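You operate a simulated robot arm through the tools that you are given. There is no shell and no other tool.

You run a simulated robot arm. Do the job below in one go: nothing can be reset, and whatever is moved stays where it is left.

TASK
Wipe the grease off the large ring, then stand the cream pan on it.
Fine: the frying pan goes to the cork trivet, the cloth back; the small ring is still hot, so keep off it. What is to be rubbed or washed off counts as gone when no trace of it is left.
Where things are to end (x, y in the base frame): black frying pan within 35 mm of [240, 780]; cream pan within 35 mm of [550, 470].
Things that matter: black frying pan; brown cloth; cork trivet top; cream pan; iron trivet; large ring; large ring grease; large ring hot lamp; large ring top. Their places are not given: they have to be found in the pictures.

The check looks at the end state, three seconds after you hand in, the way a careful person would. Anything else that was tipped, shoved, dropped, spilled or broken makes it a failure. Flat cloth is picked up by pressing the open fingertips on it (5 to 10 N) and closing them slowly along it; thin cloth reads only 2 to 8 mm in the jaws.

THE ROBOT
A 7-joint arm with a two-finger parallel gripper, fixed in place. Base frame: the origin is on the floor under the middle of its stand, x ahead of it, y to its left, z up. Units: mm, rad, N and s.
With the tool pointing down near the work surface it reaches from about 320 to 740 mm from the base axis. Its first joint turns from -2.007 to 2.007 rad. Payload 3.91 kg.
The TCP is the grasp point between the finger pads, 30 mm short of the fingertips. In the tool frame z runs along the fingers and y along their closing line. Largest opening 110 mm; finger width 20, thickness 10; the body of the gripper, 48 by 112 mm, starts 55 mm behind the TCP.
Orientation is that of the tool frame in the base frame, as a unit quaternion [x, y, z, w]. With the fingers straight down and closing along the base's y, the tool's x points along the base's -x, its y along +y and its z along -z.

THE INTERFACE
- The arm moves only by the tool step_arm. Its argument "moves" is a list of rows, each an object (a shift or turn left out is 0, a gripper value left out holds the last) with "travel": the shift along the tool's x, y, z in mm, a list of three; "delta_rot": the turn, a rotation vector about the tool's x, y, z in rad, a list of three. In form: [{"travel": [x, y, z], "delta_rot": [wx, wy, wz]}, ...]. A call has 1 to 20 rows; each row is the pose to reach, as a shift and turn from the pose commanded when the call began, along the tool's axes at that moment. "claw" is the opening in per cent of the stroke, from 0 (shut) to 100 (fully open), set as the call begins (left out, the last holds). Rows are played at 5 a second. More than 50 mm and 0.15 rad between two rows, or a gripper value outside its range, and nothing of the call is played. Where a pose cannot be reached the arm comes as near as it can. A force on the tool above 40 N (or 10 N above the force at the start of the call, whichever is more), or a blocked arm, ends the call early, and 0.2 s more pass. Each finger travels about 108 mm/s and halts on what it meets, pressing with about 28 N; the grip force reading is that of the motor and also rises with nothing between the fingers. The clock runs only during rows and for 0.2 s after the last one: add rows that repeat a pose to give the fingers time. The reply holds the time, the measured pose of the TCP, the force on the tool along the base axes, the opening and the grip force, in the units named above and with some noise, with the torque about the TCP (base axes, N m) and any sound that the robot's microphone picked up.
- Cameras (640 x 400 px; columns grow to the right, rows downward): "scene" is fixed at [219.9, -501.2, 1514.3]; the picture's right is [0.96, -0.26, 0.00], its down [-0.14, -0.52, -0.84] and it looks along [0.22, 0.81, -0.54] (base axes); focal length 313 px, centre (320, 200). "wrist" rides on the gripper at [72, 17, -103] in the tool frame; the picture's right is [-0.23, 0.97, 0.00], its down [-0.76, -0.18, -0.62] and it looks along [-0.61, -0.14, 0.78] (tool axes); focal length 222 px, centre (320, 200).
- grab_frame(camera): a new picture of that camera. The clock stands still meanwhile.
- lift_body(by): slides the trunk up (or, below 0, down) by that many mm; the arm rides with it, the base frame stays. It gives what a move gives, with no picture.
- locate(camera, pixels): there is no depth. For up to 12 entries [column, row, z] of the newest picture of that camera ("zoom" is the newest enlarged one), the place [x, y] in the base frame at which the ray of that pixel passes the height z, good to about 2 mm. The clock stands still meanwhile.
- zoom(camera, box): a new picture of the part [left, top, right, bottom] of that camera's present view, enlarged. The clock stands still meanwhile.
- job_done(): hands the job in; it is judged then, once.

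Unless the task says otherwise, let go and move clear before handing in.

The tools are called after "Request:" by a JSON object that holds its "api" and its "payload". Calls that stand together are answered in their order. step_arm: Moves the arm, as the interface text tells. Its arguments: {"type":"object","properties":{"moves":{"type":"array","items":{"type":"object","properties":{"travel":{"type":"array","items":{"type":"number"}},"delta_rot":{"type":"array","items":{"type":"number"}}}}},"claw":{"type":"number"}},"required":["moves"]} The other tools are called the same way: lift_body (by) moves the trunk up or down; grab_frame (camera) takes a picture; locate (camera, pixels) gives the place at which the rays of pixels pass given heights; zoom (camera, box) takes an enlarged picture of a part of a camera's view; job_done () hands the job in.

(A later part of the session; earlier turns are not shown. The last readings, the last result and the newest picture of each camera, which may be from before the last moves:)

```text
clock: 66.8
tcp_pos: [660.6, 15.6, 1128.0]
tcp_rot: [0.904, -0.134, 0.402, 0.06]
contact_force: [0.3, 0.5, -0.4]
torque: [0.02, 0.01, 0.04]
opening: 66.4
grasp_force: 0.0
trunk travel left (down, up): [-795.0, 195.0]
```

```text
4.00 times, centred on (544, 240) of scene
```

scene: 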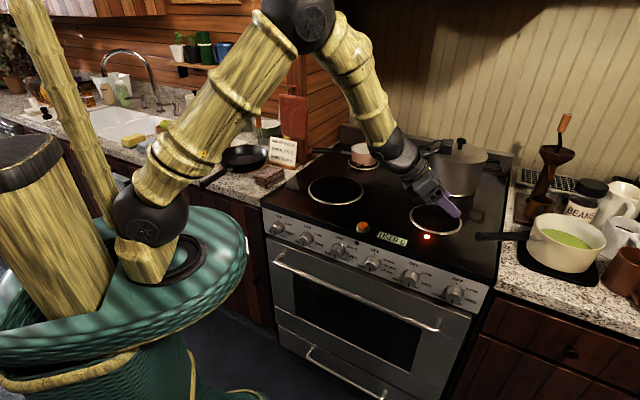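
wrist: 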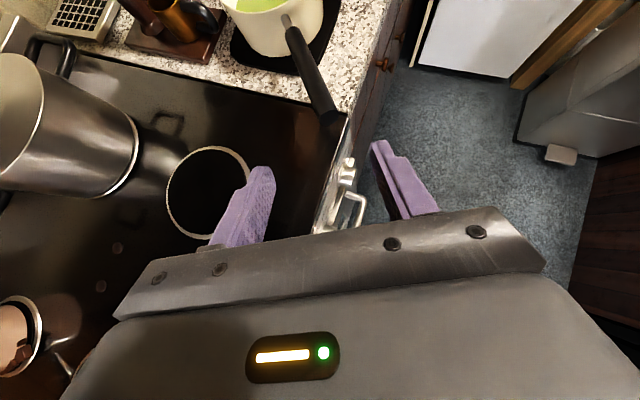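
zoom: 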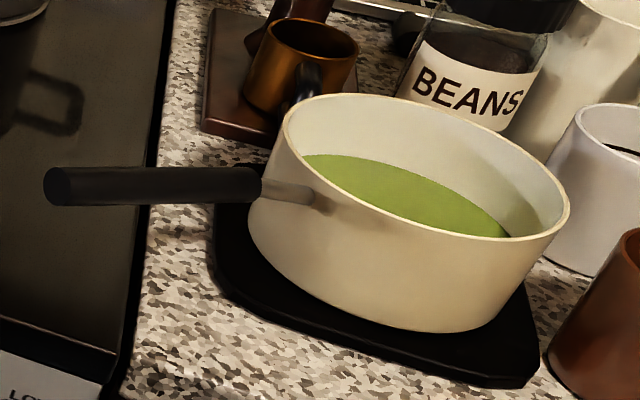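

The handle runs from about (752,−24,1026) to the joint at (906,−38,1003), bearing ≈ −5°, sloping up toward the robot. I'll extend further above it and align the heading.

Request:
{"api": "step_arm", "payload": {"moves": [{"travel": [12, 0.1, 13], "delta_rot": [0.018, 0, -0.016]}, {"travel": [32, 0.4, 36], "delta_rot": [0.048, 0, -0.043]}, {"travel": [54, 0.7, 60], "delta_rot": [0.08, 0, -0.072]}, {"travel": [75, 1, 84], "delta_rot": [0.112, 0, -0.101]}, {"travel": [91, 1.3, 101], "delta_rot": [0.138, 0, -0.124]}, {"travel": [97.7, 1.4, 108.5], "delta_rot": [0.148, 0, -0.133]}, {"travel": [97.7, 1.4, 108.5], "delta_rot": [0.148, 0, -0.133]}]}}

Request:
{"api": "grab_frame", "payload": {"camera": "wrist"}}

Request:
{"api": "grab_frame", "payload": {"camera": "scene"}}

```text
clock: 68.4
tcp_pos: [799.2, -27.2, 1128.4]
tcp_rot: [0.912, -0.043, 0.407, 0.019]
contact_force: [-1.5, 0.1, -0.6]
torque: [0.0, 0.02, -0.02]
opening: 66.0
grasp_force: 0.1
trunk travel left (down, up): [-795.0, 195.0]
```

```text
taken
```

wrist: 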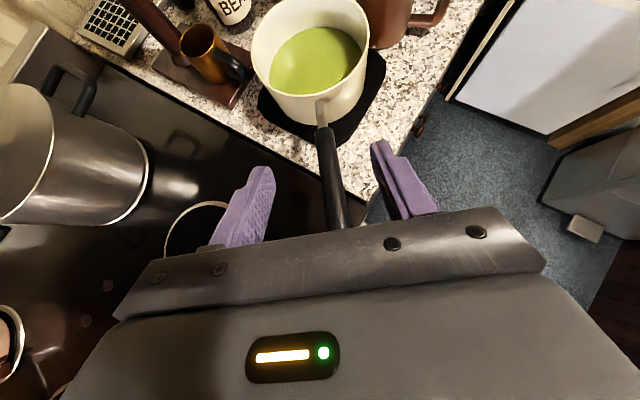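

```text
taken
```

scene: 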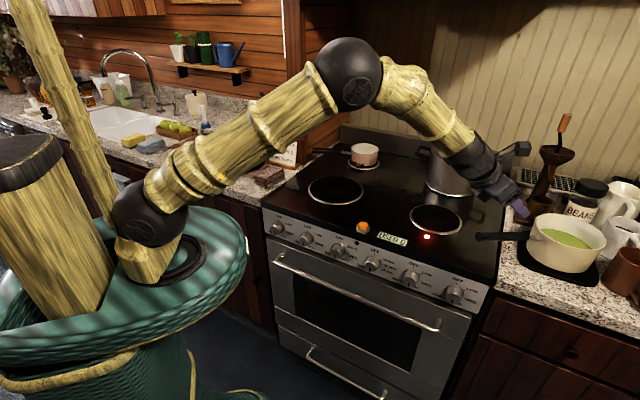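

Reach is good with bend to spare. Now I see the pan from above: rim centre near (312,45), joint near (325,128), handle running down to (343,220). I'll measure again.

Request:
{"api": "zoom", "payload": {"camera": "wrist", "box": [220, 0, 440, 230]}}

Request:
{"api": "zoom", "payload": {"camera": "wrist", "box": [240, 80, 400, 180]}}

Request:
{"api": "locate", "payload": {"camera": "wrist", "pixels": [[325, 128, 990], [325, 128, 1000], [325, 128, 1010], [341, 210, 1010], [341, 210, 1020], [341, 210, 1030], [320, 103, 1000], [370, 40, 1010], [252, 45, 1010], [316, 97, 1010]]}}

Request:
{"api": "locate", "payload": {"camera": "scene", "pixels": [[534, 219, 1010], [606, 243, 1010], [557, 213.5, 1010], [586, 250.5, 1010], [570, 231.5, 1010], [529, 236.5, 1005]]}}

```text
1.74 times, centred on (330, 115) of wrist
```

zoom: 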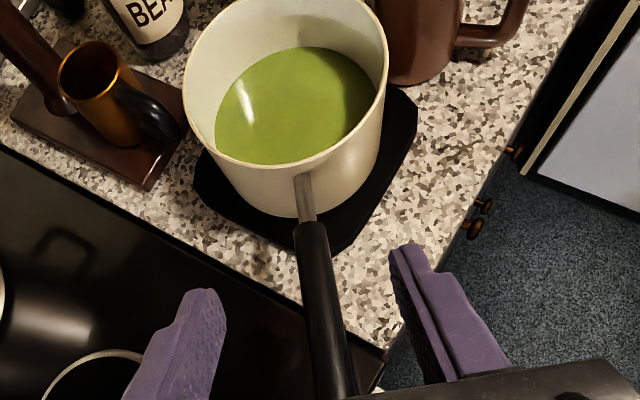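

```text
4.00 times, centred on (320, 130) of wrist
```

zoom: 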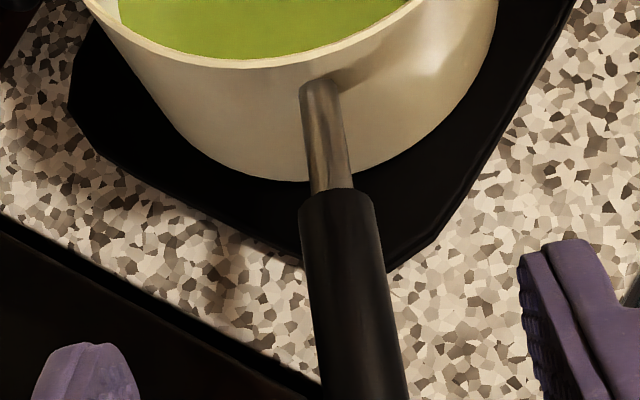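

```text
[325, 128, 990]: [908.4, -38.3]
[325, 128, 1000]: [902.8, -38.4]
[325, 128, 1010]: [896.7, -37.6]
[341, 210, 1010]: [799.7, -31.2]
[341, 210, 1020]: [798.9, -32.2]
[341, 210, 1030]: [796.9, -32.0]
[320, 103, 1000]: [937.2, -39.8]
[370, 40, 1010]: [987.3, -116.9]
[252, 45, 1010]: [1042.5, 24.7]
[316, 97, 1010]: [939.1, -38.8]
```

```text
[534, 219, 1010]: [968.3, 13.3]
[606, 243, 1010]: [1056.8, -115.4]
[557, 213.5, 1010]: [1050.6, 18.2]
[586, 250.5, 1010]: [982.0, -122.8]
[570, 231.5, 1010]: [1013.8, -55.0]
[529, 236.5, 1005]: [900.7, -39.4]
```

The joint is at about (901,−38,1004) and the rim centre near (1014,−50) with radius ≈ 76. I'll move over the grip point 12 mm behind the joint, steepening the tool slightly so the handle will bear against the palm edge.

Request:
{"api": "step_arm", "payload": {"moves": [{"travel": [5, 0.2, 11], "delta_rot": [0, -0.01, 0]}, {"travel": [14, 0.5, 30], "delta_rot": [0, -0.025, 0]}, {"travel": [24, 0.9, 52], "delta_rot": [0, -0.04, 0]}, {"travel": [33, 1.3, 72], "delta_rot": [0, -0.05, 0]}, {"travel": [39.7, 1.6, 85.9], "delta_rot": [0, -0.06, 0]}, {"travel": [39.7, 1.6, 85.9], "delta_rot": [0, -0.06, 0]}]}}

Request:
{"api": "grab_frame", "payload": {"camera": "wrist"}}

Request:
{"api": "grab_frame", "payload": {"camera": "scene"}}

```text
clock: 69.8
tcp_pos: [889.6, -39.9, 1099.6]
tcp_rot: [0.924, -0.043, 0.379, 0.017]
contact_force: [0.4, 0.1, 0.8]
torque: [-0.01, 0.0, 0.0]
opening: 66.2
grasp_force: 0.1
trunk travel left (down, up): [-795.0, 195.0]
```

```text
taken
```

wrist: 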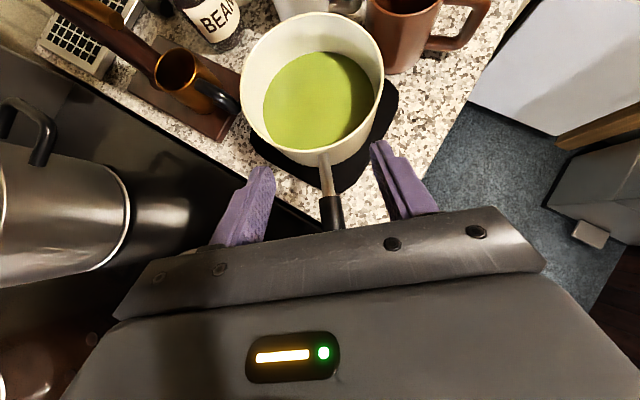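

```text
taken
```

scene: 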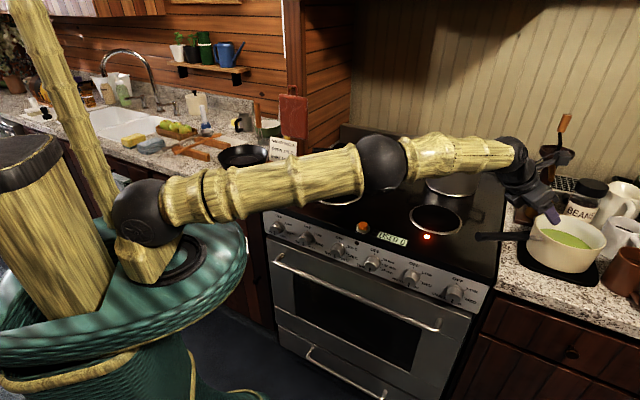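

The arm reaches with little bend left. Rather than stretch, I'd lower the trunk for the descent; first I check how far the stove front and counter edge are from the base column.

Request:
{"api": "locate", "payload": {"camera": "scene", "pixels": [[264, 206, 905], [300, 219, 905], [350, 236, 905], [400, 254, 905], [450, 271, 905], [488, 285, 905], [355, 262, 860], [240, 240, 1050], [247, 270, 1050], [205, 195, 905]]}}

Request:
{"api": "locate", "payload": {"camera": "wrist", "pixels": [[333, 197, 1004], [333, 197, 1010], [325, 156, 1000], [383, 85, 1010], [240, 95, 1010], [322, 151, 1012], [296, 14, 1012]]}}

Request:
{"api": "zoom", "payload": {"camera": "wrist", "box": [240, 100, 400, 200]}}

```text
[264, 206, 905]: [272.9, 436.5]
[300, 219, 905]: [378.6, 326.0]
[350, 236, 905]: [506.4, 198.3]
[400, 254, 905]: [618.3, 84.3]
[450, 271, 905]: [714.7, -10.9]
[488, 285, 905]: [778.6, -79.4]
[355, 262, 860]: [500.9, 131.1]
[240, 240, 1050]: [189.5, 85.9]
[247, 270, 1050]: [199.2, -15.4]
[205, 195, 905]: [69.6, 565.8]
```

```text
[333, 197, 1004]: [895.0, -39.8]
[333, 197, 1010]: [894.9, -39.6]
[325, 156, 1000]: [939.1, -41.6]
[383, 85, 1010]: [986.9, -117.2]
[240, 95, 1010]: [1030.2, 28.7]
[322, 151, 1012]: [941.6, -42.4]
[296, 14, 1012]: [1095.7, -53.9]
```

```text
4.00 times, centred on (320, 150) of wrist
```

zoom: 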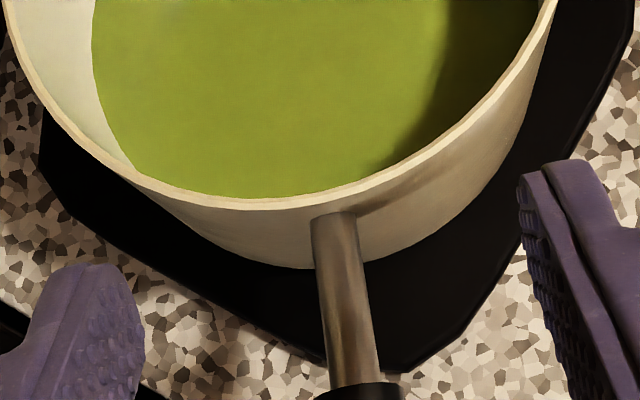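

Stove front is ~500 mm from the base axis, so the trunk can go down safely. I'll lower it 80 mm, leaving about 14 mm for a careful final approach.

Request:
{"api": "lift_body", "payload": {"by": -80}}

Request:
{"api": "grab_frame", "payload": {"camera": "wrist"}}

Request:
{"api": "zoom", "payload": {"camera": "scene", "box": [450, 150, 610, 250]}}

```text
clock: 70.9
tcp_pos: [889.4, -39.1, 1020.6]
tcp_rot: [0.924, -0.043, 0.38, 0.018]
contact_force: [-0.7, 0.4, 0.1]
torque: [0.03, 0.0, -0.04]
opening: 66.2
grasp_force: 0.1
trunk travel left (down, up): [-715.0, 275.0]
```

```text
taken
```

wrist: 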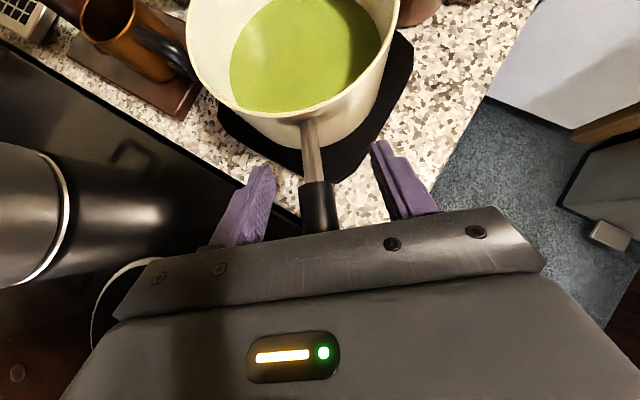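

```text
4.00 times, centred on (530, 200) of scene
```

zoom: 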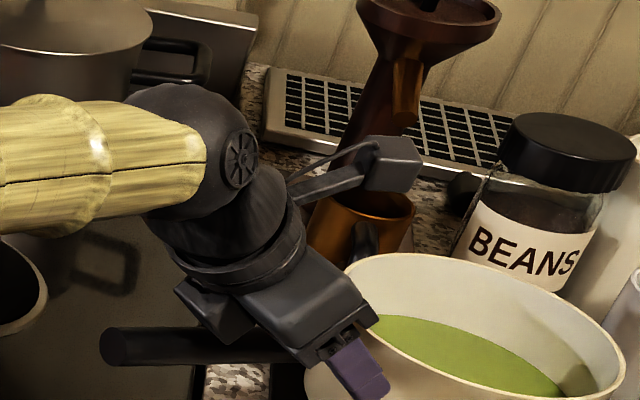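

The handle lies centred between the fingers (joint at (318,184)), still ~14 mm below the grip line. I'll check its place once more before the last approach.

Request:
{"api": "locate", "payload": {"camera": "wrist", "pixels": [[318, 184, 1000], [318, 184, 1006], [322, 222, 1006], [309, 123, 1000]]}}

Request:
{"api": "zoom", "payload": {"camera": "wrist", "box": [240, 130, 400, 230]}}

```text
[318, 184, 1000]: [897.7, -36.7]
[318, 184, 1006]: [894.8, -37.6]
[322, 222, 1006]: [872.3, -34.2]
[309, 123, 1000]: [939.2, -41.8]
```

```text
4.00 times, centred on (320, 180) of wrist
```

zoom: 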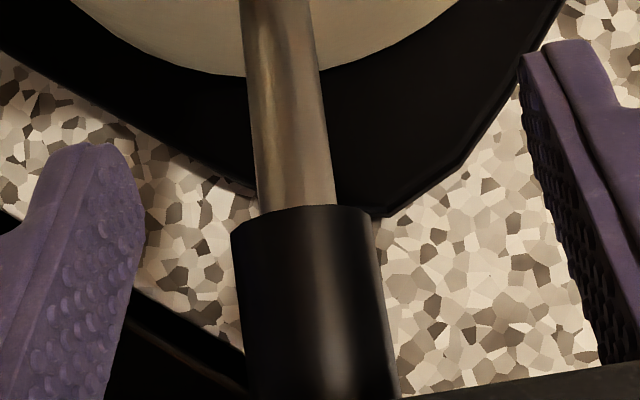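

The handle is about 3.5 mm to the tool's −y side and the joint at x≈896. I'll correct and descend the last 15 mm in small steps.

Request:
{"api": "step_arm", "payload": {"moves": [{"travel": [-2.1, -2, -2.1]}, {"travel": [-5.6, -3.5, 1.5]}, {"travel": [-8.4, -3.5, 4.3]}, {"travel": [-10.5, -3.5, 6.4]}, {"travel": [-12.5, -3.5, 8.4]}, {"travel": [-12.5, -3.5, 8.4]}]}}

Request:
{"api": "grab_frame", "payload": {"camera": "wrist"}}

Request:
{"api": "zoom", "payload": {"camera": "scene", "box": [466, 175, 562, 250]}}

```text
clock: 72.3
tcp_pos: [888.2, -35.5, 1004.7]
tcp_rot: [0.924, -0.044, 0.379, 0.018]
contact_force: [-1.0, 0.0, 1.5]
torque: [0.04, 0.13, 0.04]
opening: 65.9
grasp_force: 0.0
trunk travel left (down, up): [-715.0, 275.0]
```

```text
taken
```

wrist: 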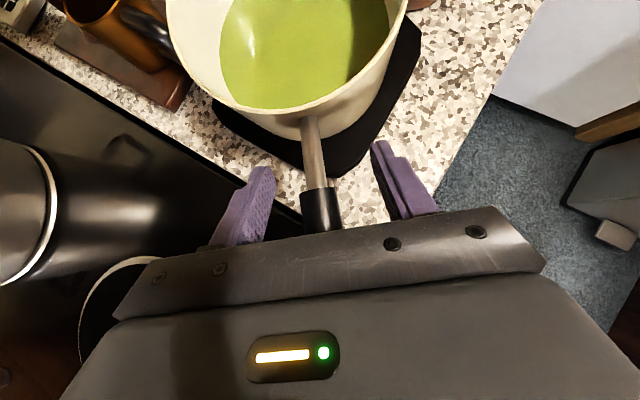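

```text
5.33 times, centred on (514, 212) of scene
```

zoom: 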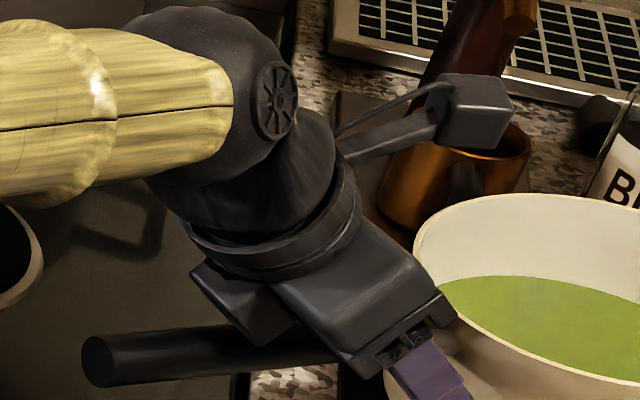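

A light 1.5 N contact ~85 mm behind the TCP shows the gripper body just resting on the handle, as intended. I'll close.

Request:
{"api": "step_arm", "payload": {"moves": [{"travel": [0, 0, 0]}, {"travel": [0, 0, 0]}, {"travel": [0, 0, 0]}, {"travel": [0, 0, 0]}, {"travel": [0, 0, 0]}], "claw": 0}}

Request:
{"api": "grab_frame", "payload": {"camera": "wrist"}}

```text
clock: 73.5
tcp_pos: [887.3, -34.9, 1006.0]
tcp_rot: [0.924, -0.044, 0.379, 0.018]
contact_force: [-1.2, 0.9, 1.1]
torque: [0.05, 0.18, -0.01]
opening: 26.6
grasp_force: 28.5
trunk travel left (down, up): [-715.0, 275.0]
```

```text
taken
```

wrist: 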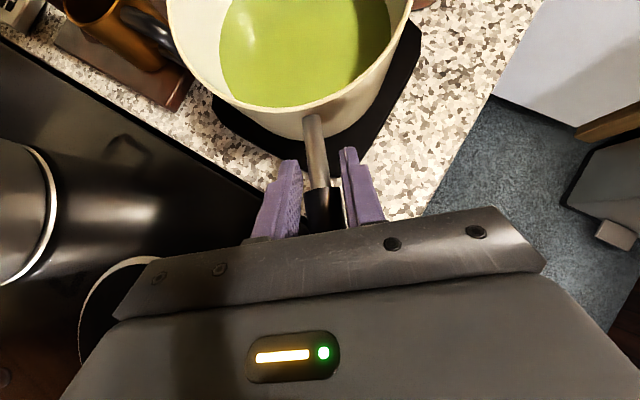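

Gripped at 26.6 mm with 28.5 N. I'll lift very slowly by 12 mm and check weight and tilt.

Request:
{"api": "step_arm", "payload": {"moves": [{"travel": [1.4, 0, -1.4]}, {"travel": [2.8, 0, -2.8]}, {"travel": [4.2, 0, -4.3]}, {"travel": [5.6, 0, -5.7]}, {"travel": [7, 0, -7.1]}, {"travel": [8.4, 0, -8.5]}, {"travel": [8.4, 0, -8.5]}]}}

Request:
{"api": "grab_frame", "payload": {"camera": "wrist"}}

Request:
{"api": "zoom", "payload": {"camera": "scene", "box": [464, 190, 624, 290]}}

```text
clock: 75.1
tcp_pos: [888.2, -36.1, 1016.2]
tcp_rot: [0.924, -0.044, 0.379, 0.017]
contact_force: [-0.2, 0.6, -5.5]
torque: [0.05, 0.53, 0.01]
opening: 26.6
grasp_force: 28.4
trunk travel left (down, up): [-715.0, 275.0]
```

```text
taken
```

wrist: 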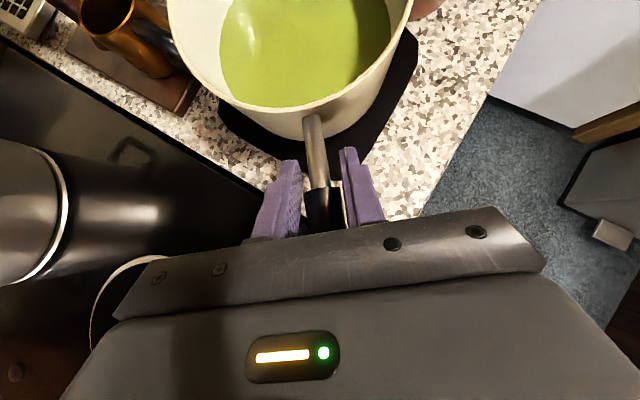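

```text
4.00 times, centred on (544, 240) of scene
```

zoom: 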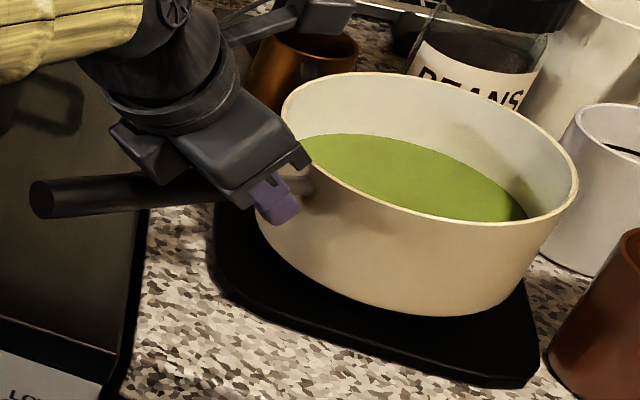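

The pan is up (5.5 N). The handle end dropped in the scene view (from about (475,236) to (474,239) while rising), suggesting the pan is tipped a few degrees nose-up from the body pressing on the handle. I'll lift 40 mm more, then measure and level it.

Request:
{"api": "step_arm", "payload": {"moves": [{"travel": [2.1, 0, -2.1]}, {"travel": [5.6, 0, -5.7]}, {"travel": [10.5, 0, -10.7]}, {"travel": [16, 0, -16.2]}, {"travel": [21.8, 0, -22.1]}, {"travel": [26, 0, -26.4]}, {"travel": [28.1, 0, -28.5]}, {"travel": [28.1, 0, -28.5]}]}}

Request:
{"api": "grab_frame", "payload": {"camera": "wrist"}}

Request:
{"api": "zoom", "payload": {"camera": "scene", "box": [464, 180, 624, 280]}}

```text
clock: 76.9
tcp_pos: [887.7, -35.4, 1057.7]
tcp_rot: [0.924, -0.044, 0.379, 0.019]
contact_force: [0.8, -0.5, -5.1]
torque: [0.05, 0.54, -0.01]
opening: 26.3
grasp_force: 27.6
trunk travel left (down, up): [-715.0, 275.0]
```

```text
taken
```

wrist: 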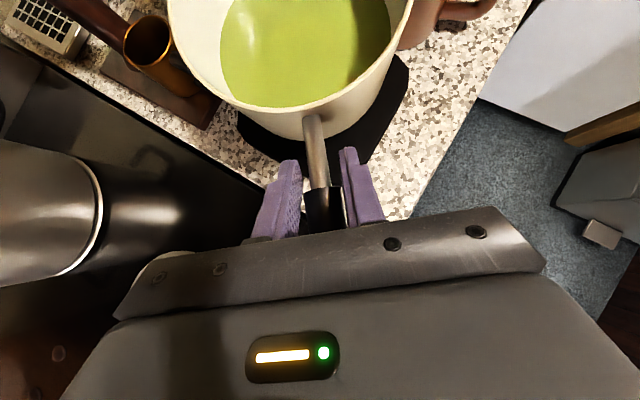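

```text
4.00 times, centred on (544, 230) of scene
```

zoom: 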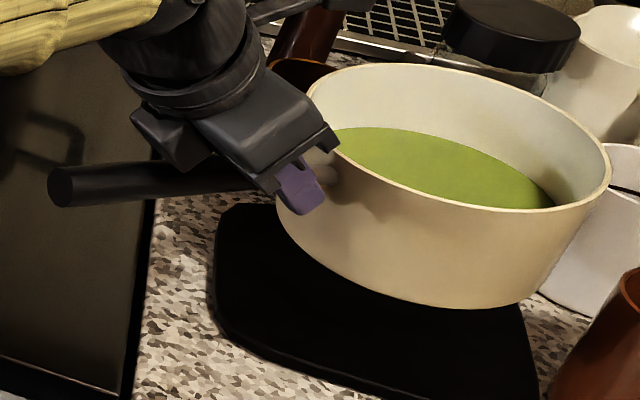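

I'll measure the handle slope and rim in this new view.

Request:
{"api": "locate", "payload": {"camera": "scene", "pixels": [[479, 226.75, 1040], [479, 226.75, 1050], [479, 226.75, 1060], [479, 226.75, 1070], [479, 226.75, 1080], [526.5, 221.25, 1050], [526.5, 221.25, 1060], [526.5, 221.25, 1070]]}}

Request:
{"api": "zoom", "payload": {"camera": "scene", "box": [464, 195, 544, 245]}}

Request:
{"api": "zoom", "payload": {"camera": "scene", "box": [530, 190, 626, 250]}}

```text
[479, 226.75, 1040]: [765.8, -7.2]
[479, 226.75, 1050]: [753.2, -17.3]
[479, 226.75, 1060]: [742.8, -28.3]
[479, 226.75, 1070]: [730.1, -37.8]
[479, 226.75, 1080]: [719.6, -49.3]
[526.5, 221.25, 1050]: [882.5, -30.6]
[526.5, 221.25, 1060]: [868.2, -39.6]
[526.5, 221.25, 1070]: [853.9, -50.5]
```

```text
8.00 times, centred on (504, 220) of scene
```

zoom: 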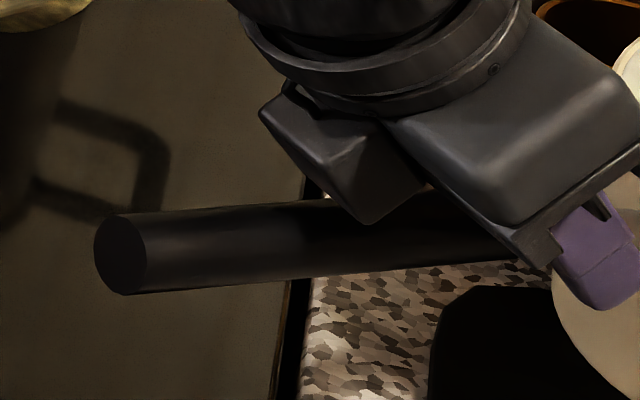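

```text
6.67 times, centred on (578, 220) of scene
```

zoom: 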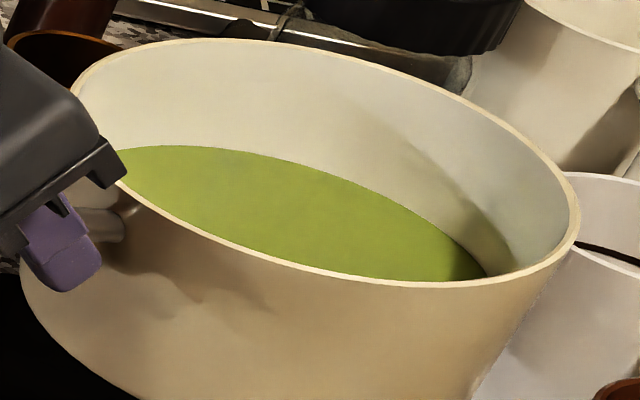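

Comparing the handle's image slope before and now, the pan is about 4.6° nose-up and held securely (box on the gripper's underside bears on the handle). I'll level it by pitching −0.08 rad while rising 30 mm.

Request:
{"api": "step_arm", "payload": {"moves": [{"travel": [2, 0, -2], "delta_rot": [0, -0.005, 0]}, {"travel": [5, 0, -5], "delta_rot": [0, -0.015, 0]}, {"travel": [9, 0, -9], "delta_rot": [0, -0.03, 0]}, {"travel": [13, 0, -13.2], "delta_rot": [0, -0.045, 0]}, {"travel": [17, 0, -17.3], "delta_rot": [0, -0.06, 0]}, {"travel": [20, 0, -20.3], "delta_rot": [0, -0.073, 0]}, {"travel": [21, 0, -21.4], "delta_rot": [0, -0.08, 0]}, {"travel": [21, 0, -21.4], "delta_rot": [0, -0.08, 0]}]}}

Request:
{"api": "zoom", "payload": {"camera": "scene", "box": [464, 170, 624, 270]}}

Request:
{"api": "grab_frame", "payload": {"camera": "wrist"}}

```text
clock: 78.7
tcp_pos: [885.8, -34.6, 1085.1]
tcp_rot: [0.939, -0.044, 0.34, 0.016]
contact_force: [-0.4, 0.7, -4.6]
torque: [0.05, 0.56, -0.02]
opening: 26.4
grasp_force: 27.7
trunk travel left (down, up): [-715.0, 275.0]
```

```text
4.00 times, centred on (544, 220) of scene
```

zoom: 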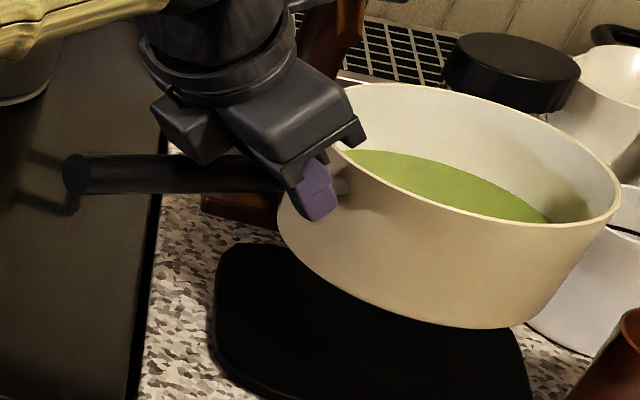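

```text
taken
```

wrist: 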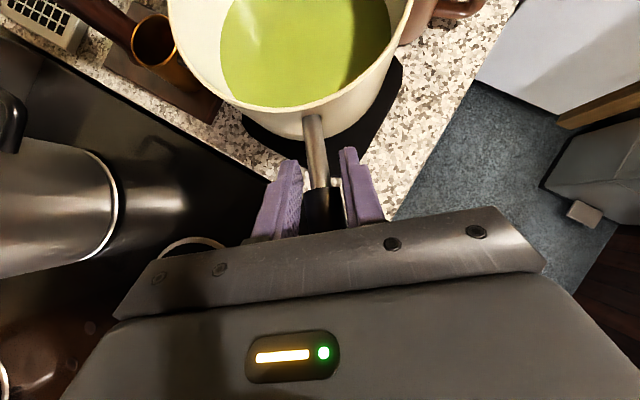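

Pan now nearly level (≈1° nose-up). I'll retract it smoothly toward the robot at this height, staying clear of the stock pot.

Request:
{"api": "step_arm", "payload": {"moves": [{"travel": [-2.2, 0, -1.8]}, {"travel": [-7.7, 0.1, -6.5]}, {"travel": [-16.5, 0.2, -13.8]}, {"travel": [-28.6, 0.3, -24]}, {"travel": [-41.8, 0.4, -35.1]}, {"travel": [-57.1, 0.6, -48]}, {"travel": [-72.5, 0.8, -60.9]}, {"travel": [-87.9, 0.9, -73.8]}, {"travel": [-103.3, 1.1, -86.7]}, {"travel": [-118.7, 1.2, -99.6]}, {"travel": [-134.1, 1.4, -112.5]}, {"travel": [-149.5, 1.6, -125.5]}, {"travel": [-164.9, 1.7, -138.4]}, {"travel": [-180.2, 1.9, -151.3]}, {"travel": [-193.4, 2, -162.4]}, {"travel": [-204.4, 2.1, -171.6]}, {"travel": [-213.2, 2.2, -179]}, {"travel": [-217.6, 2.3, -182.7]}, {"travel": [-219.8, 2.3, -184.5]}, {"travel": [-219.8, 2.3, -184.5]}]}}

Request:
{"api": "grab_frame", "payload": {"camera": "scene"}}

Request:
{"api": "grab_frame", "payload": {"camera": "wrist"}}

```text
clock: 82.9
tcp_pos: [872.4, -11.9, 1142.3]
tcp_rot: [0.939, -0.045, 0.341, 0.016]
contact_force: [0.8, -0.7, -5.0]
torque: [0.04, 0.5, -0.02]
opening: 26.4
grasp_force: 28.2
out of reach, approached as far as the arm can: row 2, 3, 4, 5, 6, 7, 8, 9, 10, 11, 12, 13, 14, 15, 16, 17, 18, 19, 20
trunk travel left (down, up): [-715.0, 275.0]
```

```text
taken
```

scene: 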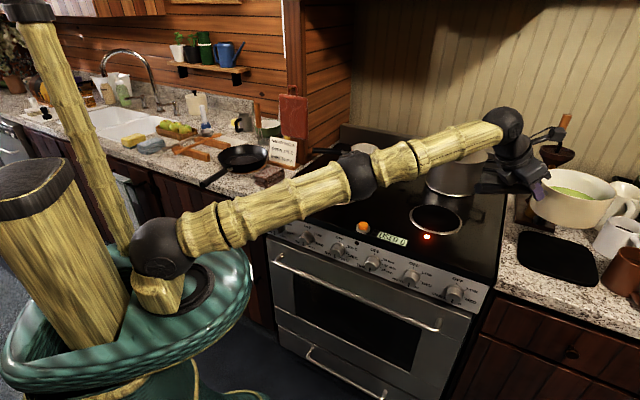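

```text
taken
```

wrist: 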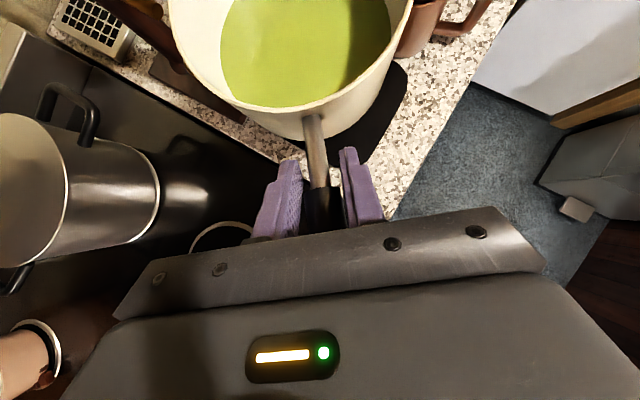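

The IK got stuck: the arm is fully stretched (shoulder–elbow–wrist in a line in the scene view) and the TCP drifted to (872,−12,1142) instead of retracting; the pan is still held level at 5 N. I'll probe with one tiny row to see where the commanded pose stands.

Request:
{"api": "step_arm", "payload": {"moves": [{"travel": [0, 0, 0]}]}}

```text
clock: 83.3
tcp_pos: [871.9, -12.1, 1141.8]
tcp_rot: [0.939, -0.044, 0.341, 0.017]
contact_force: [-0.2, 0.7, -5.0]
torque: [0.04, 0.5, 0.0]
opening: 26.3
grasp_force: 28.1
trunk travel left (down, up): [-715.0, 275.0]
```

No "out of reach" now, so the commanded pose equals the reached one; the elbow is straight and can't bend for a purely inward move. Moving down (perpendicular to the stretched arm) and slightly right should let the elbow bend; I'll do 60 mm in small rows.

Request:
{"api": "step_arm", "payload": {"moves": [{"travel": [-3, 2, 4]}, {"travel": [-8, 5, 10]}, {"travel": [-14, 9, 18]}, {"travel": [-21, 13, 27]}, {"travel": [-28, 17.5, 36]}, {"travel": [-34, 21, 43.5]}, {"travel": [-36.9, 22.9, 47.3]}, {"travel": [-36.9, 22.9, 47.3]}]}}

Request:
{"api": "grab_frame", "payload": {"camera": "scene"}}

```text
clock: 85.1
tcp_pos: [883.4, -45.0, 1081.1]
tcp_rot: [0.939, -0.044, 0.341, 0.016]
contact_force: [0.1, 0.1, -4.6]
torque: [0.0, 0.51, 0.0]
opening: 26.7
grasp_force: 28.4
out of reach, approached as far as the arm can: row 4, 5, 6, 7, 8
trunk travel left (down, up): [-715.0, 275.0]
```

```text
taken
```

scene: 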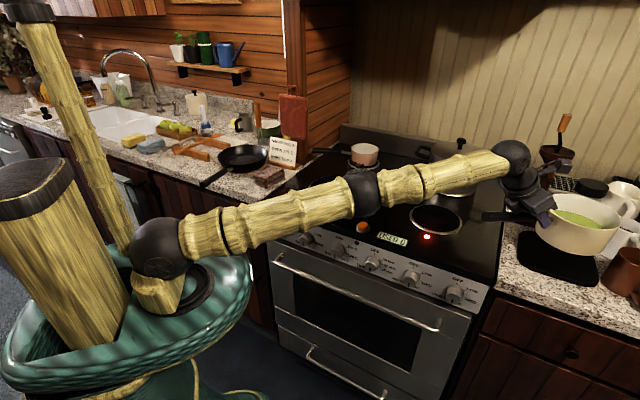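

The arm is riding along its straight-arm limit, so arm lifting was the cause. The fix is to lift with the trunk and let the arm work lower relative to its shoulder. I'll raise the trunk 80 mm (joints unchanged), giving room to bring the arm down.

Request:
{"api": "lift_body", "payload": {"by": 80}}

Request:
{"api": "zoom", "payload": {"camera": "scene", "box": [464, 130, 624, 230]}}

Request:
{"api": "grab_frame", "payload": {"camera": "wrist"}}

```text
clock: 86.3
tcp_pos: [884.0, -44.5, 1162.3]
tcp_rot: [0.939, -0.045, 0.342, 0.017]
contact_force: [-0.5, 0.6, -5.6]
torque: [0.08, 0.49, 0.0]
opening: 26.4
grasp_force: 27.9
trunk travel left (down, up): [-795.0, 195.0]
```

```text
4.00 times, centred on (544, 180) of scene
```

zoom: 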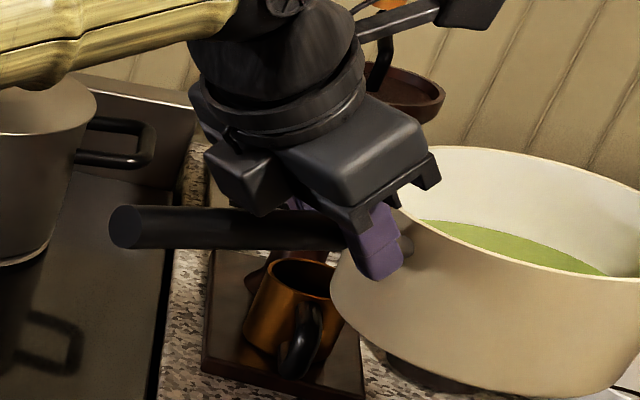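

```text
taken
```

wrist: 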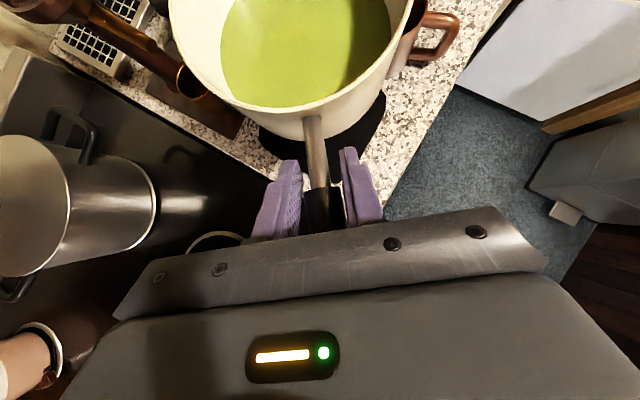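

Pan is level and steady. I'll now lower with the arm straight down 90 mm, which should give the elbow room to bend.

Request:
{"api": "step_arm", "payload": {"moves": [{"travel": [-3, 0, 3.5]}, {"travel": [-9, 0, 10.7]}, {"travel": [-16, 0, 19]}, {"travel": [-23, 0, 27.4]}, {"travel": [-30, 0, 35.7]}, {"travel": [-37, 0, 44]}, {"travel": [-44, 0, 52.4]}, {"travel": [-51, 0, 60.7]}, {"travel": [-56, 0, 66.6]}, {"travel": [-57.9, 0, 68.9]}, {"travel": [-57.9, 0, 68.9]}]}}

Request:
{"api": "grab_frame", "payload": {"camera": "scene"}}

```text
clock: 88.7
tcp_pos: [892.8, -44.6, 1072.9]
tcp_rot: [0.939, -0.045, 0.341, 0.017]
contact_force: [-0.3, 0.1, -5.7]
torque: [0.06, 0.5, 0.0]
opening: 26.3
grasp_force: 28.2
out of reach, approached as far as the arm can: row 3, 4, 5, 6, 7, 8, 9, 10, 11
trunk travel left (down, up): [-795.0, 195.0]
```

```text
taken
```

scene: 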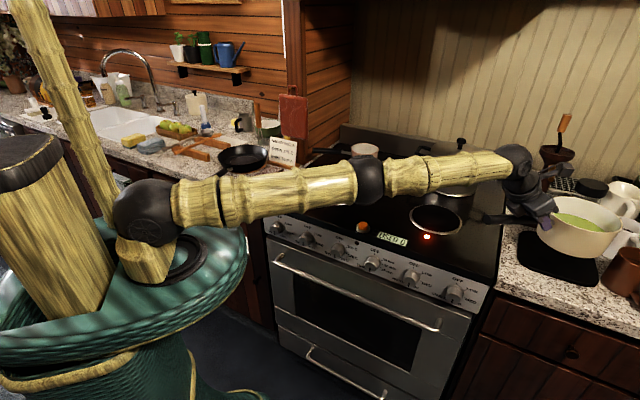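

The arm is still locked straight: the elbow slipped onto the short side past full stretch, so it cannot fold with the pan this far out. Safest is to set the pan back on its trivet right below, regrasp further back on the handle (less reach), and lift with the trunk. First I shift 9 mm left to line up with the trivet and look.

Request:
{"api": "step_arm", "payload": {"moves": [{"travel": [0, -3, 0]}, {"travel": [0, -7, 0]}, {"travel": [0, -9, 0]}, {"travel": [0, -9, 0]}]}}

Request:
{"api": "grab_frame", "payload": {"camera": "wrist"}}

Request:
{"api": "zoom", "payload": {"camera": "scene", "box": [464, 170, 624, 270]}}

```text
clock: 89.7
tcp_pos: [894.1, -34.6, 1073.0]
tcp_rot: [0.939, -0.044, 0.34, 0.016]
contact_force: [-0.5, 0.5, -5.4]
torque: [0.05, 0.51, -0.02]
opening: 26.5
grasp_force: 27.8
trunk travel left (down, up): [-795.0, 195.0]
```

```text
taken
```

wrist: 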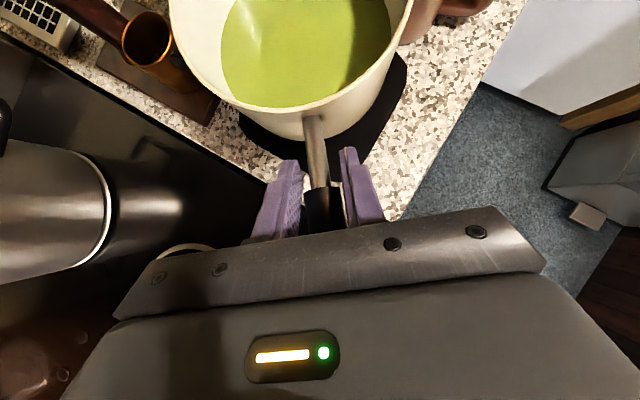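

```text
4.00 times, centred on (544, 220) of scene
```

zoom: 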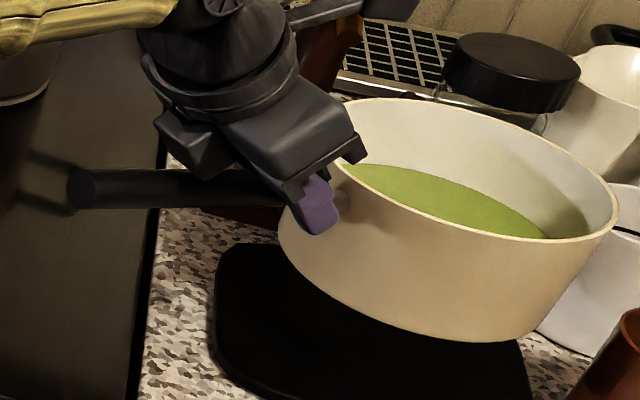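

Readings suggest the arm is now right at full stretch, and that moving up folded it the wrong way; moving further down should fold it the right way. I'll raise the trunk 90 mm for room, then try 90 mm down with a slight inward drift.

Request:
{"api": "lift_body", "payload": {"by": 90}}

Request:
{"api": "step_arm", "payload": {"moves": [{"travel": [-3, 0, 3.5]}, {"travel": [-9, 0, 10.7]}, {"travel": [-16, 0, 19]}, {"travel": [-23, 0, 27.4]}, {"travel": [-31, 0, 34.9]}, {"travel": [-39, 0, 42.5]}, {"travel": [-47.5, 0, 49.5]}, {"travel": [-56, 0, 56.5]}, {"travel": [-63, 0, 60.5]}, {"travel": [-67.1, 0, 61.2]}, {"travel": [-67.1, 0, 61.2]}]}}

Request:
{"api": "grab_frame", "payload": {"camera": "scene"}}

```text
clock: 91.0
tcp_pos: [893.6, -34.9, 1163.1]
tcp_rot: [0.939, -0.044, 0.34, 0.017]
contact_force: [-0.3, -0.6, -5.6]
torque: [0.06, 0.5, 0.01]
opening: 26.4
grasp_force: 28.1
trunk travel left (down, up): [-885.0, 105.0]
```

```text
clock: 93.4
tcp_pos: [894.4, -31.5, 1083.6]
tcp_rot: [0.936, -0.043, 0.349, 0.016]
contact_force: [0.4, -0.6, -5.6]
torque: [0.03, 0.49, -0.01]
opening: 26.8
grasp_force: 27.6
out of reach, approached as far as the arm can: row 7, 8, 9, 10, 11
trunk travel left (down, up): [-885.0, 105.0]
```

```text
taken
```

scene: 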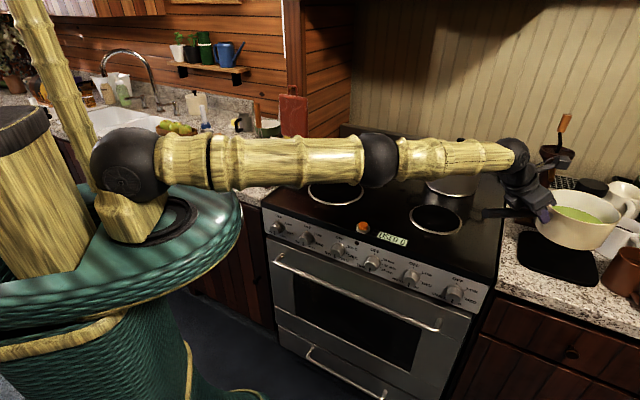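

The shoulder has hit its own limit with the elbow on the wrong side, so I should free the arm without the load. I'll put the pan back on the trivet; first I check how close the neighbouring mugs are to where the pan would land.

Request:
{"api": "grab_frame", "payload": {"camera": "wrist"}}

Request:
{"api": "zoom", "payload": {"camera": "scene", "box": [500, 160, 640, 300]}}

Request:
{"api": "locate", "payload": {"camera": "scene", "pixels": [[600, 256, 903], [601, 277, 903], [620, 262, 903], [517, 262, 908], [598, 285, 908], [519, 238, 908], [584, 215, 1000]]}}

```text
taken
```

wrist: 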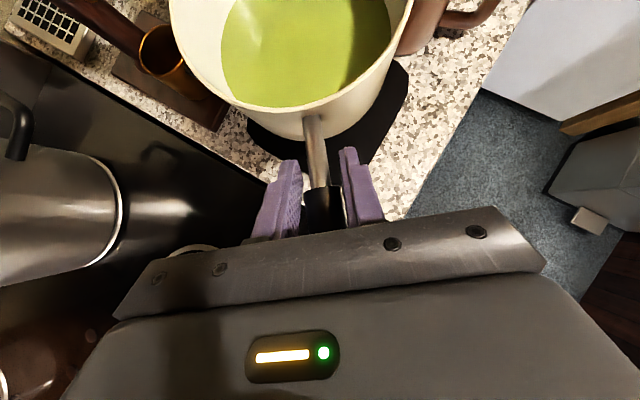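

```text
2.86 times, centred on (570, 230) of scene
```

zoom: 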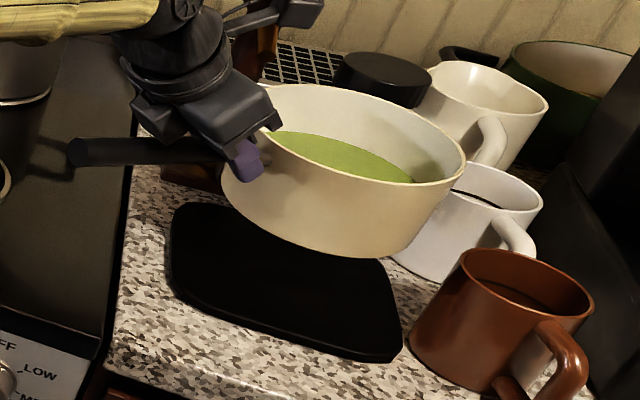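

```text
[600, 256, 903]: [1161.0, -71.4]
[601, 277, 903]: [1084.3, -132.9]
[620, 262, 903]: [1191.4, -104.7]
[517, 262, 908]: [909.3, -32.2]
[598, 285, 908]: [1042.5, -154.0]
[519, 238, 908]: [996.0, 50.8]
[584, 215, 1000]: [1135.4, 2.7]
```

There is at least 25 mm to the mugs and jar around the trivet. I'll lower the pan with the trunk, first 64 mm.

Request:
{"api": "lift_body", "payload": {"by": -64}}

Request:
{"api": "zoom", "payload": {"camera": "scene", "box": [480, 180, 640, 280]}}

```text
clock: 94.4
tcp_pos: [895.3, -30.2, 1020.7]
tcp_rot: [0.936, -0.042, 0.348, 0.016]
contact_force: [-0.3, 0.0, -4.9]
torque: [0.03, 0.55, -0.01]
opening: 26.4
grasp_force: 28.3
trunk travel left (down, up): [-821.0, 169.0]
```

```text
4.00 times, centred on (560, 230) of scene
```

zoom: 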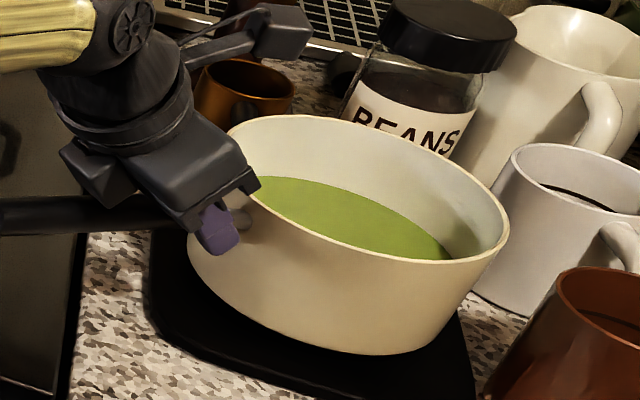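

The pan hovers about 10 mm above the trivet. I'll lower in small trunk steps.

Request:
{"api": "lift_body", "payload": {"by": -7}}

```text
clock: 95.0
tcp_pos: [896.3, -31.4, 1013.0]
tcp_rot: [0.936, -0.043, 0.349, 0.016]
contact_force: [0.4, -0.7, -5.8]
torque: [0.06, 0.52, -0.01]
opening: 26.7
grasp_force: 27.9
trunk travel left (down, up): [-814.0, 176.0]
```

Request:
{"api": "lift_body", "payload": {"by": -3}}

```text
clock: 95.5
tcp_pos: [895.7, -30.5, 1009.6]
tcp_rot: [0.936, -0.042, 0.35, 0.016]
contact_force: [-0.2, 0.1, -3.3]
torque: [0.01, 0.42, 0.01]
opening: 26.4
grasp_force: 28.3
trunk travel left (down, up): [-811.0, 179.0]
```

Contact has begun (weight reading down to 3.3 N). I'll go 2 mm more.

Request:
{"api": "lift_body", "payload": {"by": -2}}

Request:
{"api": "zoom", "payload": {"camera": "scene", "box": [480, 180, 640, 280]}}

```text
clock: 96.0
tcp_pos: [896.4, -30.3, 1009.3]
tcp_rot: [0.935, -0.042, 0.351, 0.016]
contact_force: [1.7, 0.7, 3.4]
torque: [-0.2, -0.1, 0.05]
opening: 26.5
grasp_force: 27.7
trunk travel left (down, up): [-809.0, 181.0]
```

```text
4.00 times, centred on (560, 230) of scene
```

zoom: 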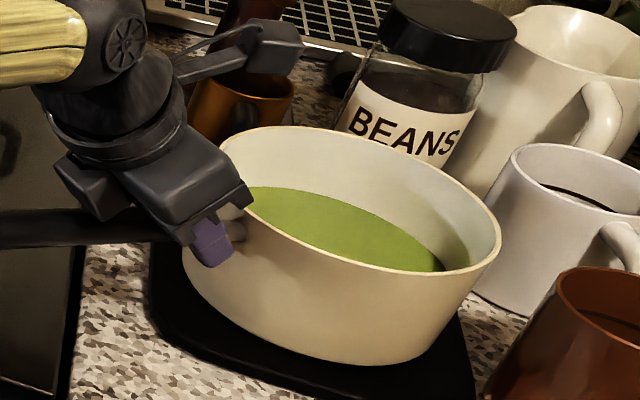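

The pan rests on the trivet (+3.4 N). I'll ease 1 mm up and open the jaws.

Request:
{"api": "lift_body", "payload": {"by": 1}}

Request:
{"api": "step_arm", "payload": {"moves": [{"travel": [0, 0, 0]}, {"travel": [0, 0, 0]}, {"travel": [0, 0, 0]}], "claw": 60}}

Request:
{"api": "zoom", "payload": {"camera": "scene", "box": [480, 180, 640, 280]}}

Request:
{"api": "grab_frame", "payload": {"camera": "wrist"}}

```text
clock: 96.5
tcp_pos: [895.9, -29.9, 1010.7]
tcp_rot: [0.936, -0.043, 0.349, 0.016]
contact_force: [2.9, 0.2, 3.5]
torque: [-0.21, -0.28, 0.1]
opening: 26.8
grasp_force: 27.3
trunk travel left (down, up): [-810.0, 180.0]
```

```text
clock: 97.3
tcp_pos: [895.0, -31.0, 1010.1]
tcp_rot: [0.936, -0.042, 0.35, 0.015]
contact_force: [-0.1, -0.4, 1.3]
torque: [0.01, 0.11, 0.02]
opening: 65.9
grasp_force: 0.0
trunk travel left (down, up): [-810.0, 180.0]
```

```text
4.00 times, centred on (560, 230) of scene
```

zoom: 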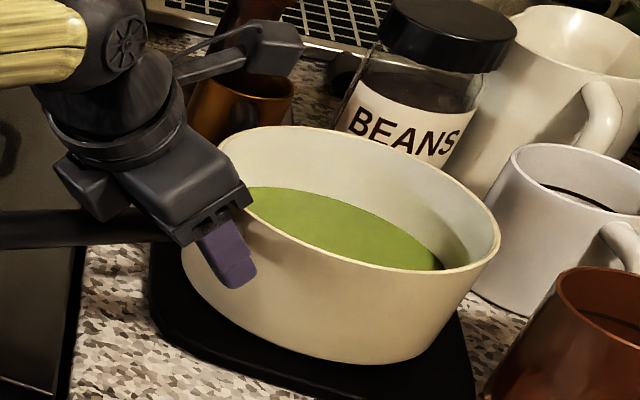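

```text
taken
```

wrist: 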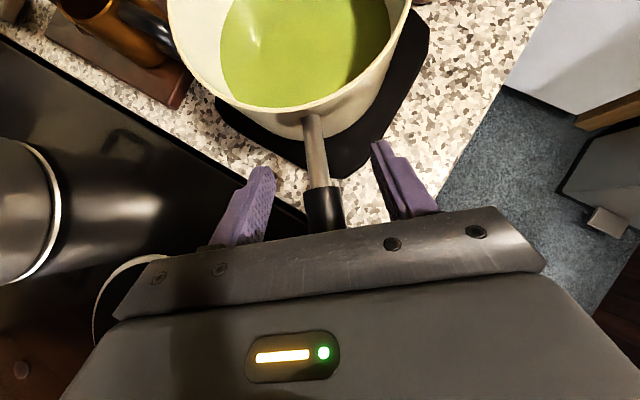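

Released; the pan stands on its trivet. I'll raise the arm straight up with the trunk to clear the handle.

Request:
{"api": "lift_body", "payload": {"by": 130}}

Request:
{"api": "grab_frame", "payload": {"camera": "scene"}}

Request:
{"api": "zoom", "payload": {"camera": "scene", "box": [464, 190, 624, 290]}}

```text
clock: 98.9
tcp_pos: [895.5, -31.0, 1139.4]
tcp_rot: [0.935, -0.043, 0.35, 0.016]
contact_force: [0.2, 0.1, -0.2]
torque: [-0.02, 0.0, 0.03]
opening: 65.7
grasp_force: 0.0
trunk travel left (down, up): [-940.0, 50.0]
```

```text
taken
```

scene: 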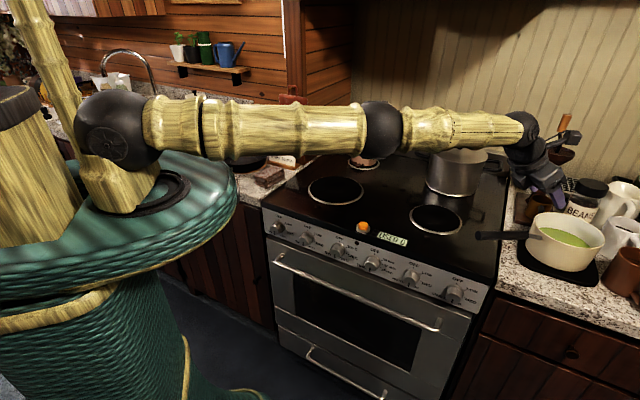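

```text
4.00 times, centred on (544, 240) of scene
```

zoom: 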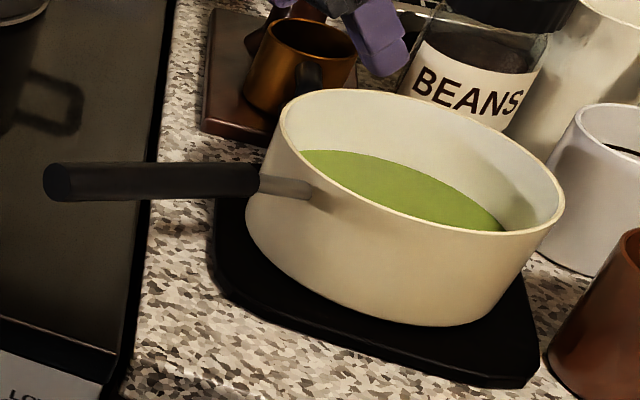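

The pan stands safely as before. With the hand empty, I'll raise the trunk 45 mm more and try folding the elbow the right way: outward-down past full stretch, then inward-down.

Request:
{"api": "lift_body", "payload": {"by": 45}}

Request:
{"api": "step_arm", "payload": {"moves": [{"travel": [-2.9, 0, 8]}, {"travel": [-7.3, 0, 17.5]}, {"travel": [-13.6, 0, 27.9]}, {"travel": [-21.5, 0, 37]}, {"travel": [-32.4, 0, 43.4]}, {"travel": [-45.5, 0, 47.9]}, {"travel": [-58.9, 0, 49.6]}, {"travel": [-73.9, 0, 47.1]}, {"travel": [-89.2, 0, 41.8]}, {"travel": [-107.6, 0, 32.5]}, {"travel": [-124.7, 0, 21.7]}, {"travel": [-141.1, 0, 10.1]}, {"travel": [-141.1, 0, 10.1]}]}}

Request:
{"api": "grab_frame", "payload": {"camera": "scene"}}

```text
clock: 99.8
tcp_pos: [894.8, -30.1, 1184.7]
tcp_rot: [0.936, -0.043, 0.35, 0.015]
contact_force: [-1.1, 0.5, 1.0]
torque: [0.04, 0.0, 0.01]
opening: 66.1
grasp_force: 0.0
trunk travel left (down, up): [-985.0, 5.0]
```

```text
clock: 102.6
tcp_pos: [796.1, -20.4, 1084.7]
tcp_rot: [0.936, -0.043, 0.349, 0.016]
contact_force: [0.2, 0.4, -0.2]
torque: [0.0, -0.01, 0.0]
opening: 65.9
grasp_force: 0.1
out of reach, approached as far as the arm can: row 1, 2, 3, 4, 5, 6
trunk travel left (down, up): [-985.0, 5.0]
```

```text
taken
```

scene: 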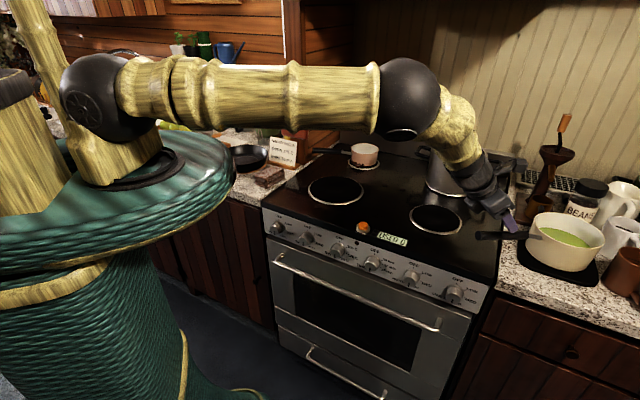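

The elbow crossed over and is now folded the right way (elbow above, TCP at (796,−20,1085)). I'll pull in and up with the arm, then lower the trunk to a better working height.

Request:
{"api": "step_arm", "payload": {"moves": [{"travel": [4, 0.7, -16]}, {"travel": [12, 2, -47]}, {"travel": [20, 3.3, -80]}, {"travel": [28, 4.6, -113]}, {"travel": [36, 5.9, -144]}, {"travel": [41, 6.7, -163]}, {"travel": [41, 6.7, -163]}]}}

Request:
{"api": "lift_body", "payload": {"by": -170}}

Request:
{"api": "grab_frame", "payload": {"camera": "scene"}}

Request:
{"api": "grab_frame", "payload": {"camera": "wrist"}}

```text
clock: 104.2
tcp_pos: [720.5, -22.9, 1234.0]
tcp_rot: [0.936, -0.043, 0.349, 0.016]
contact_force: [-0.3, 0.2, 0.1]
torque: [-0.02, -0.01, 0.02]
opening: 66.3
grasp_force: 0.0
trunk travel left (down, up): [-985.0, 5.0]
```

```text
clock: 106.1
tcp_pos: [720.4, -22.6, 1065.0]
tcp_rot: [0.936, -0.042, 0.35, 0.015]
contact_force: [-0.3, 0.0, 0.2]
torque: [0.03, -0.02, -0.02]
opening: 66.0
grasp_force: 0.1
trunk travel left (down, up): [-815.0, 175.0]
```

```text
taken
```

scene: 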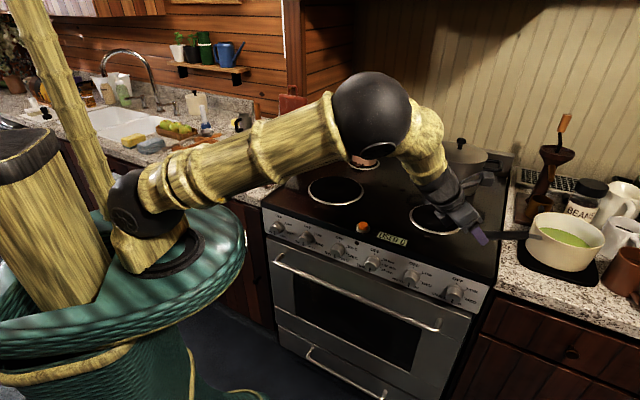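

```text
taken
```

wrist: 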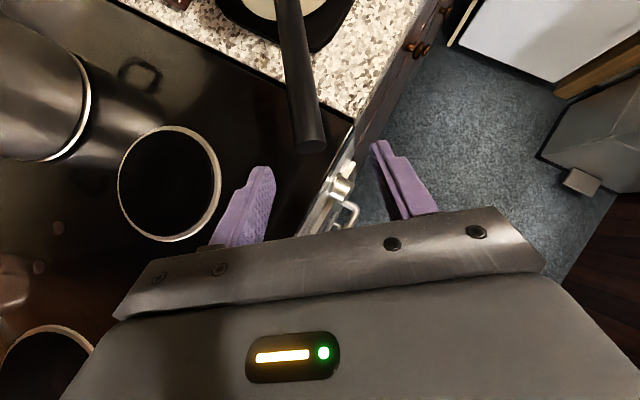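

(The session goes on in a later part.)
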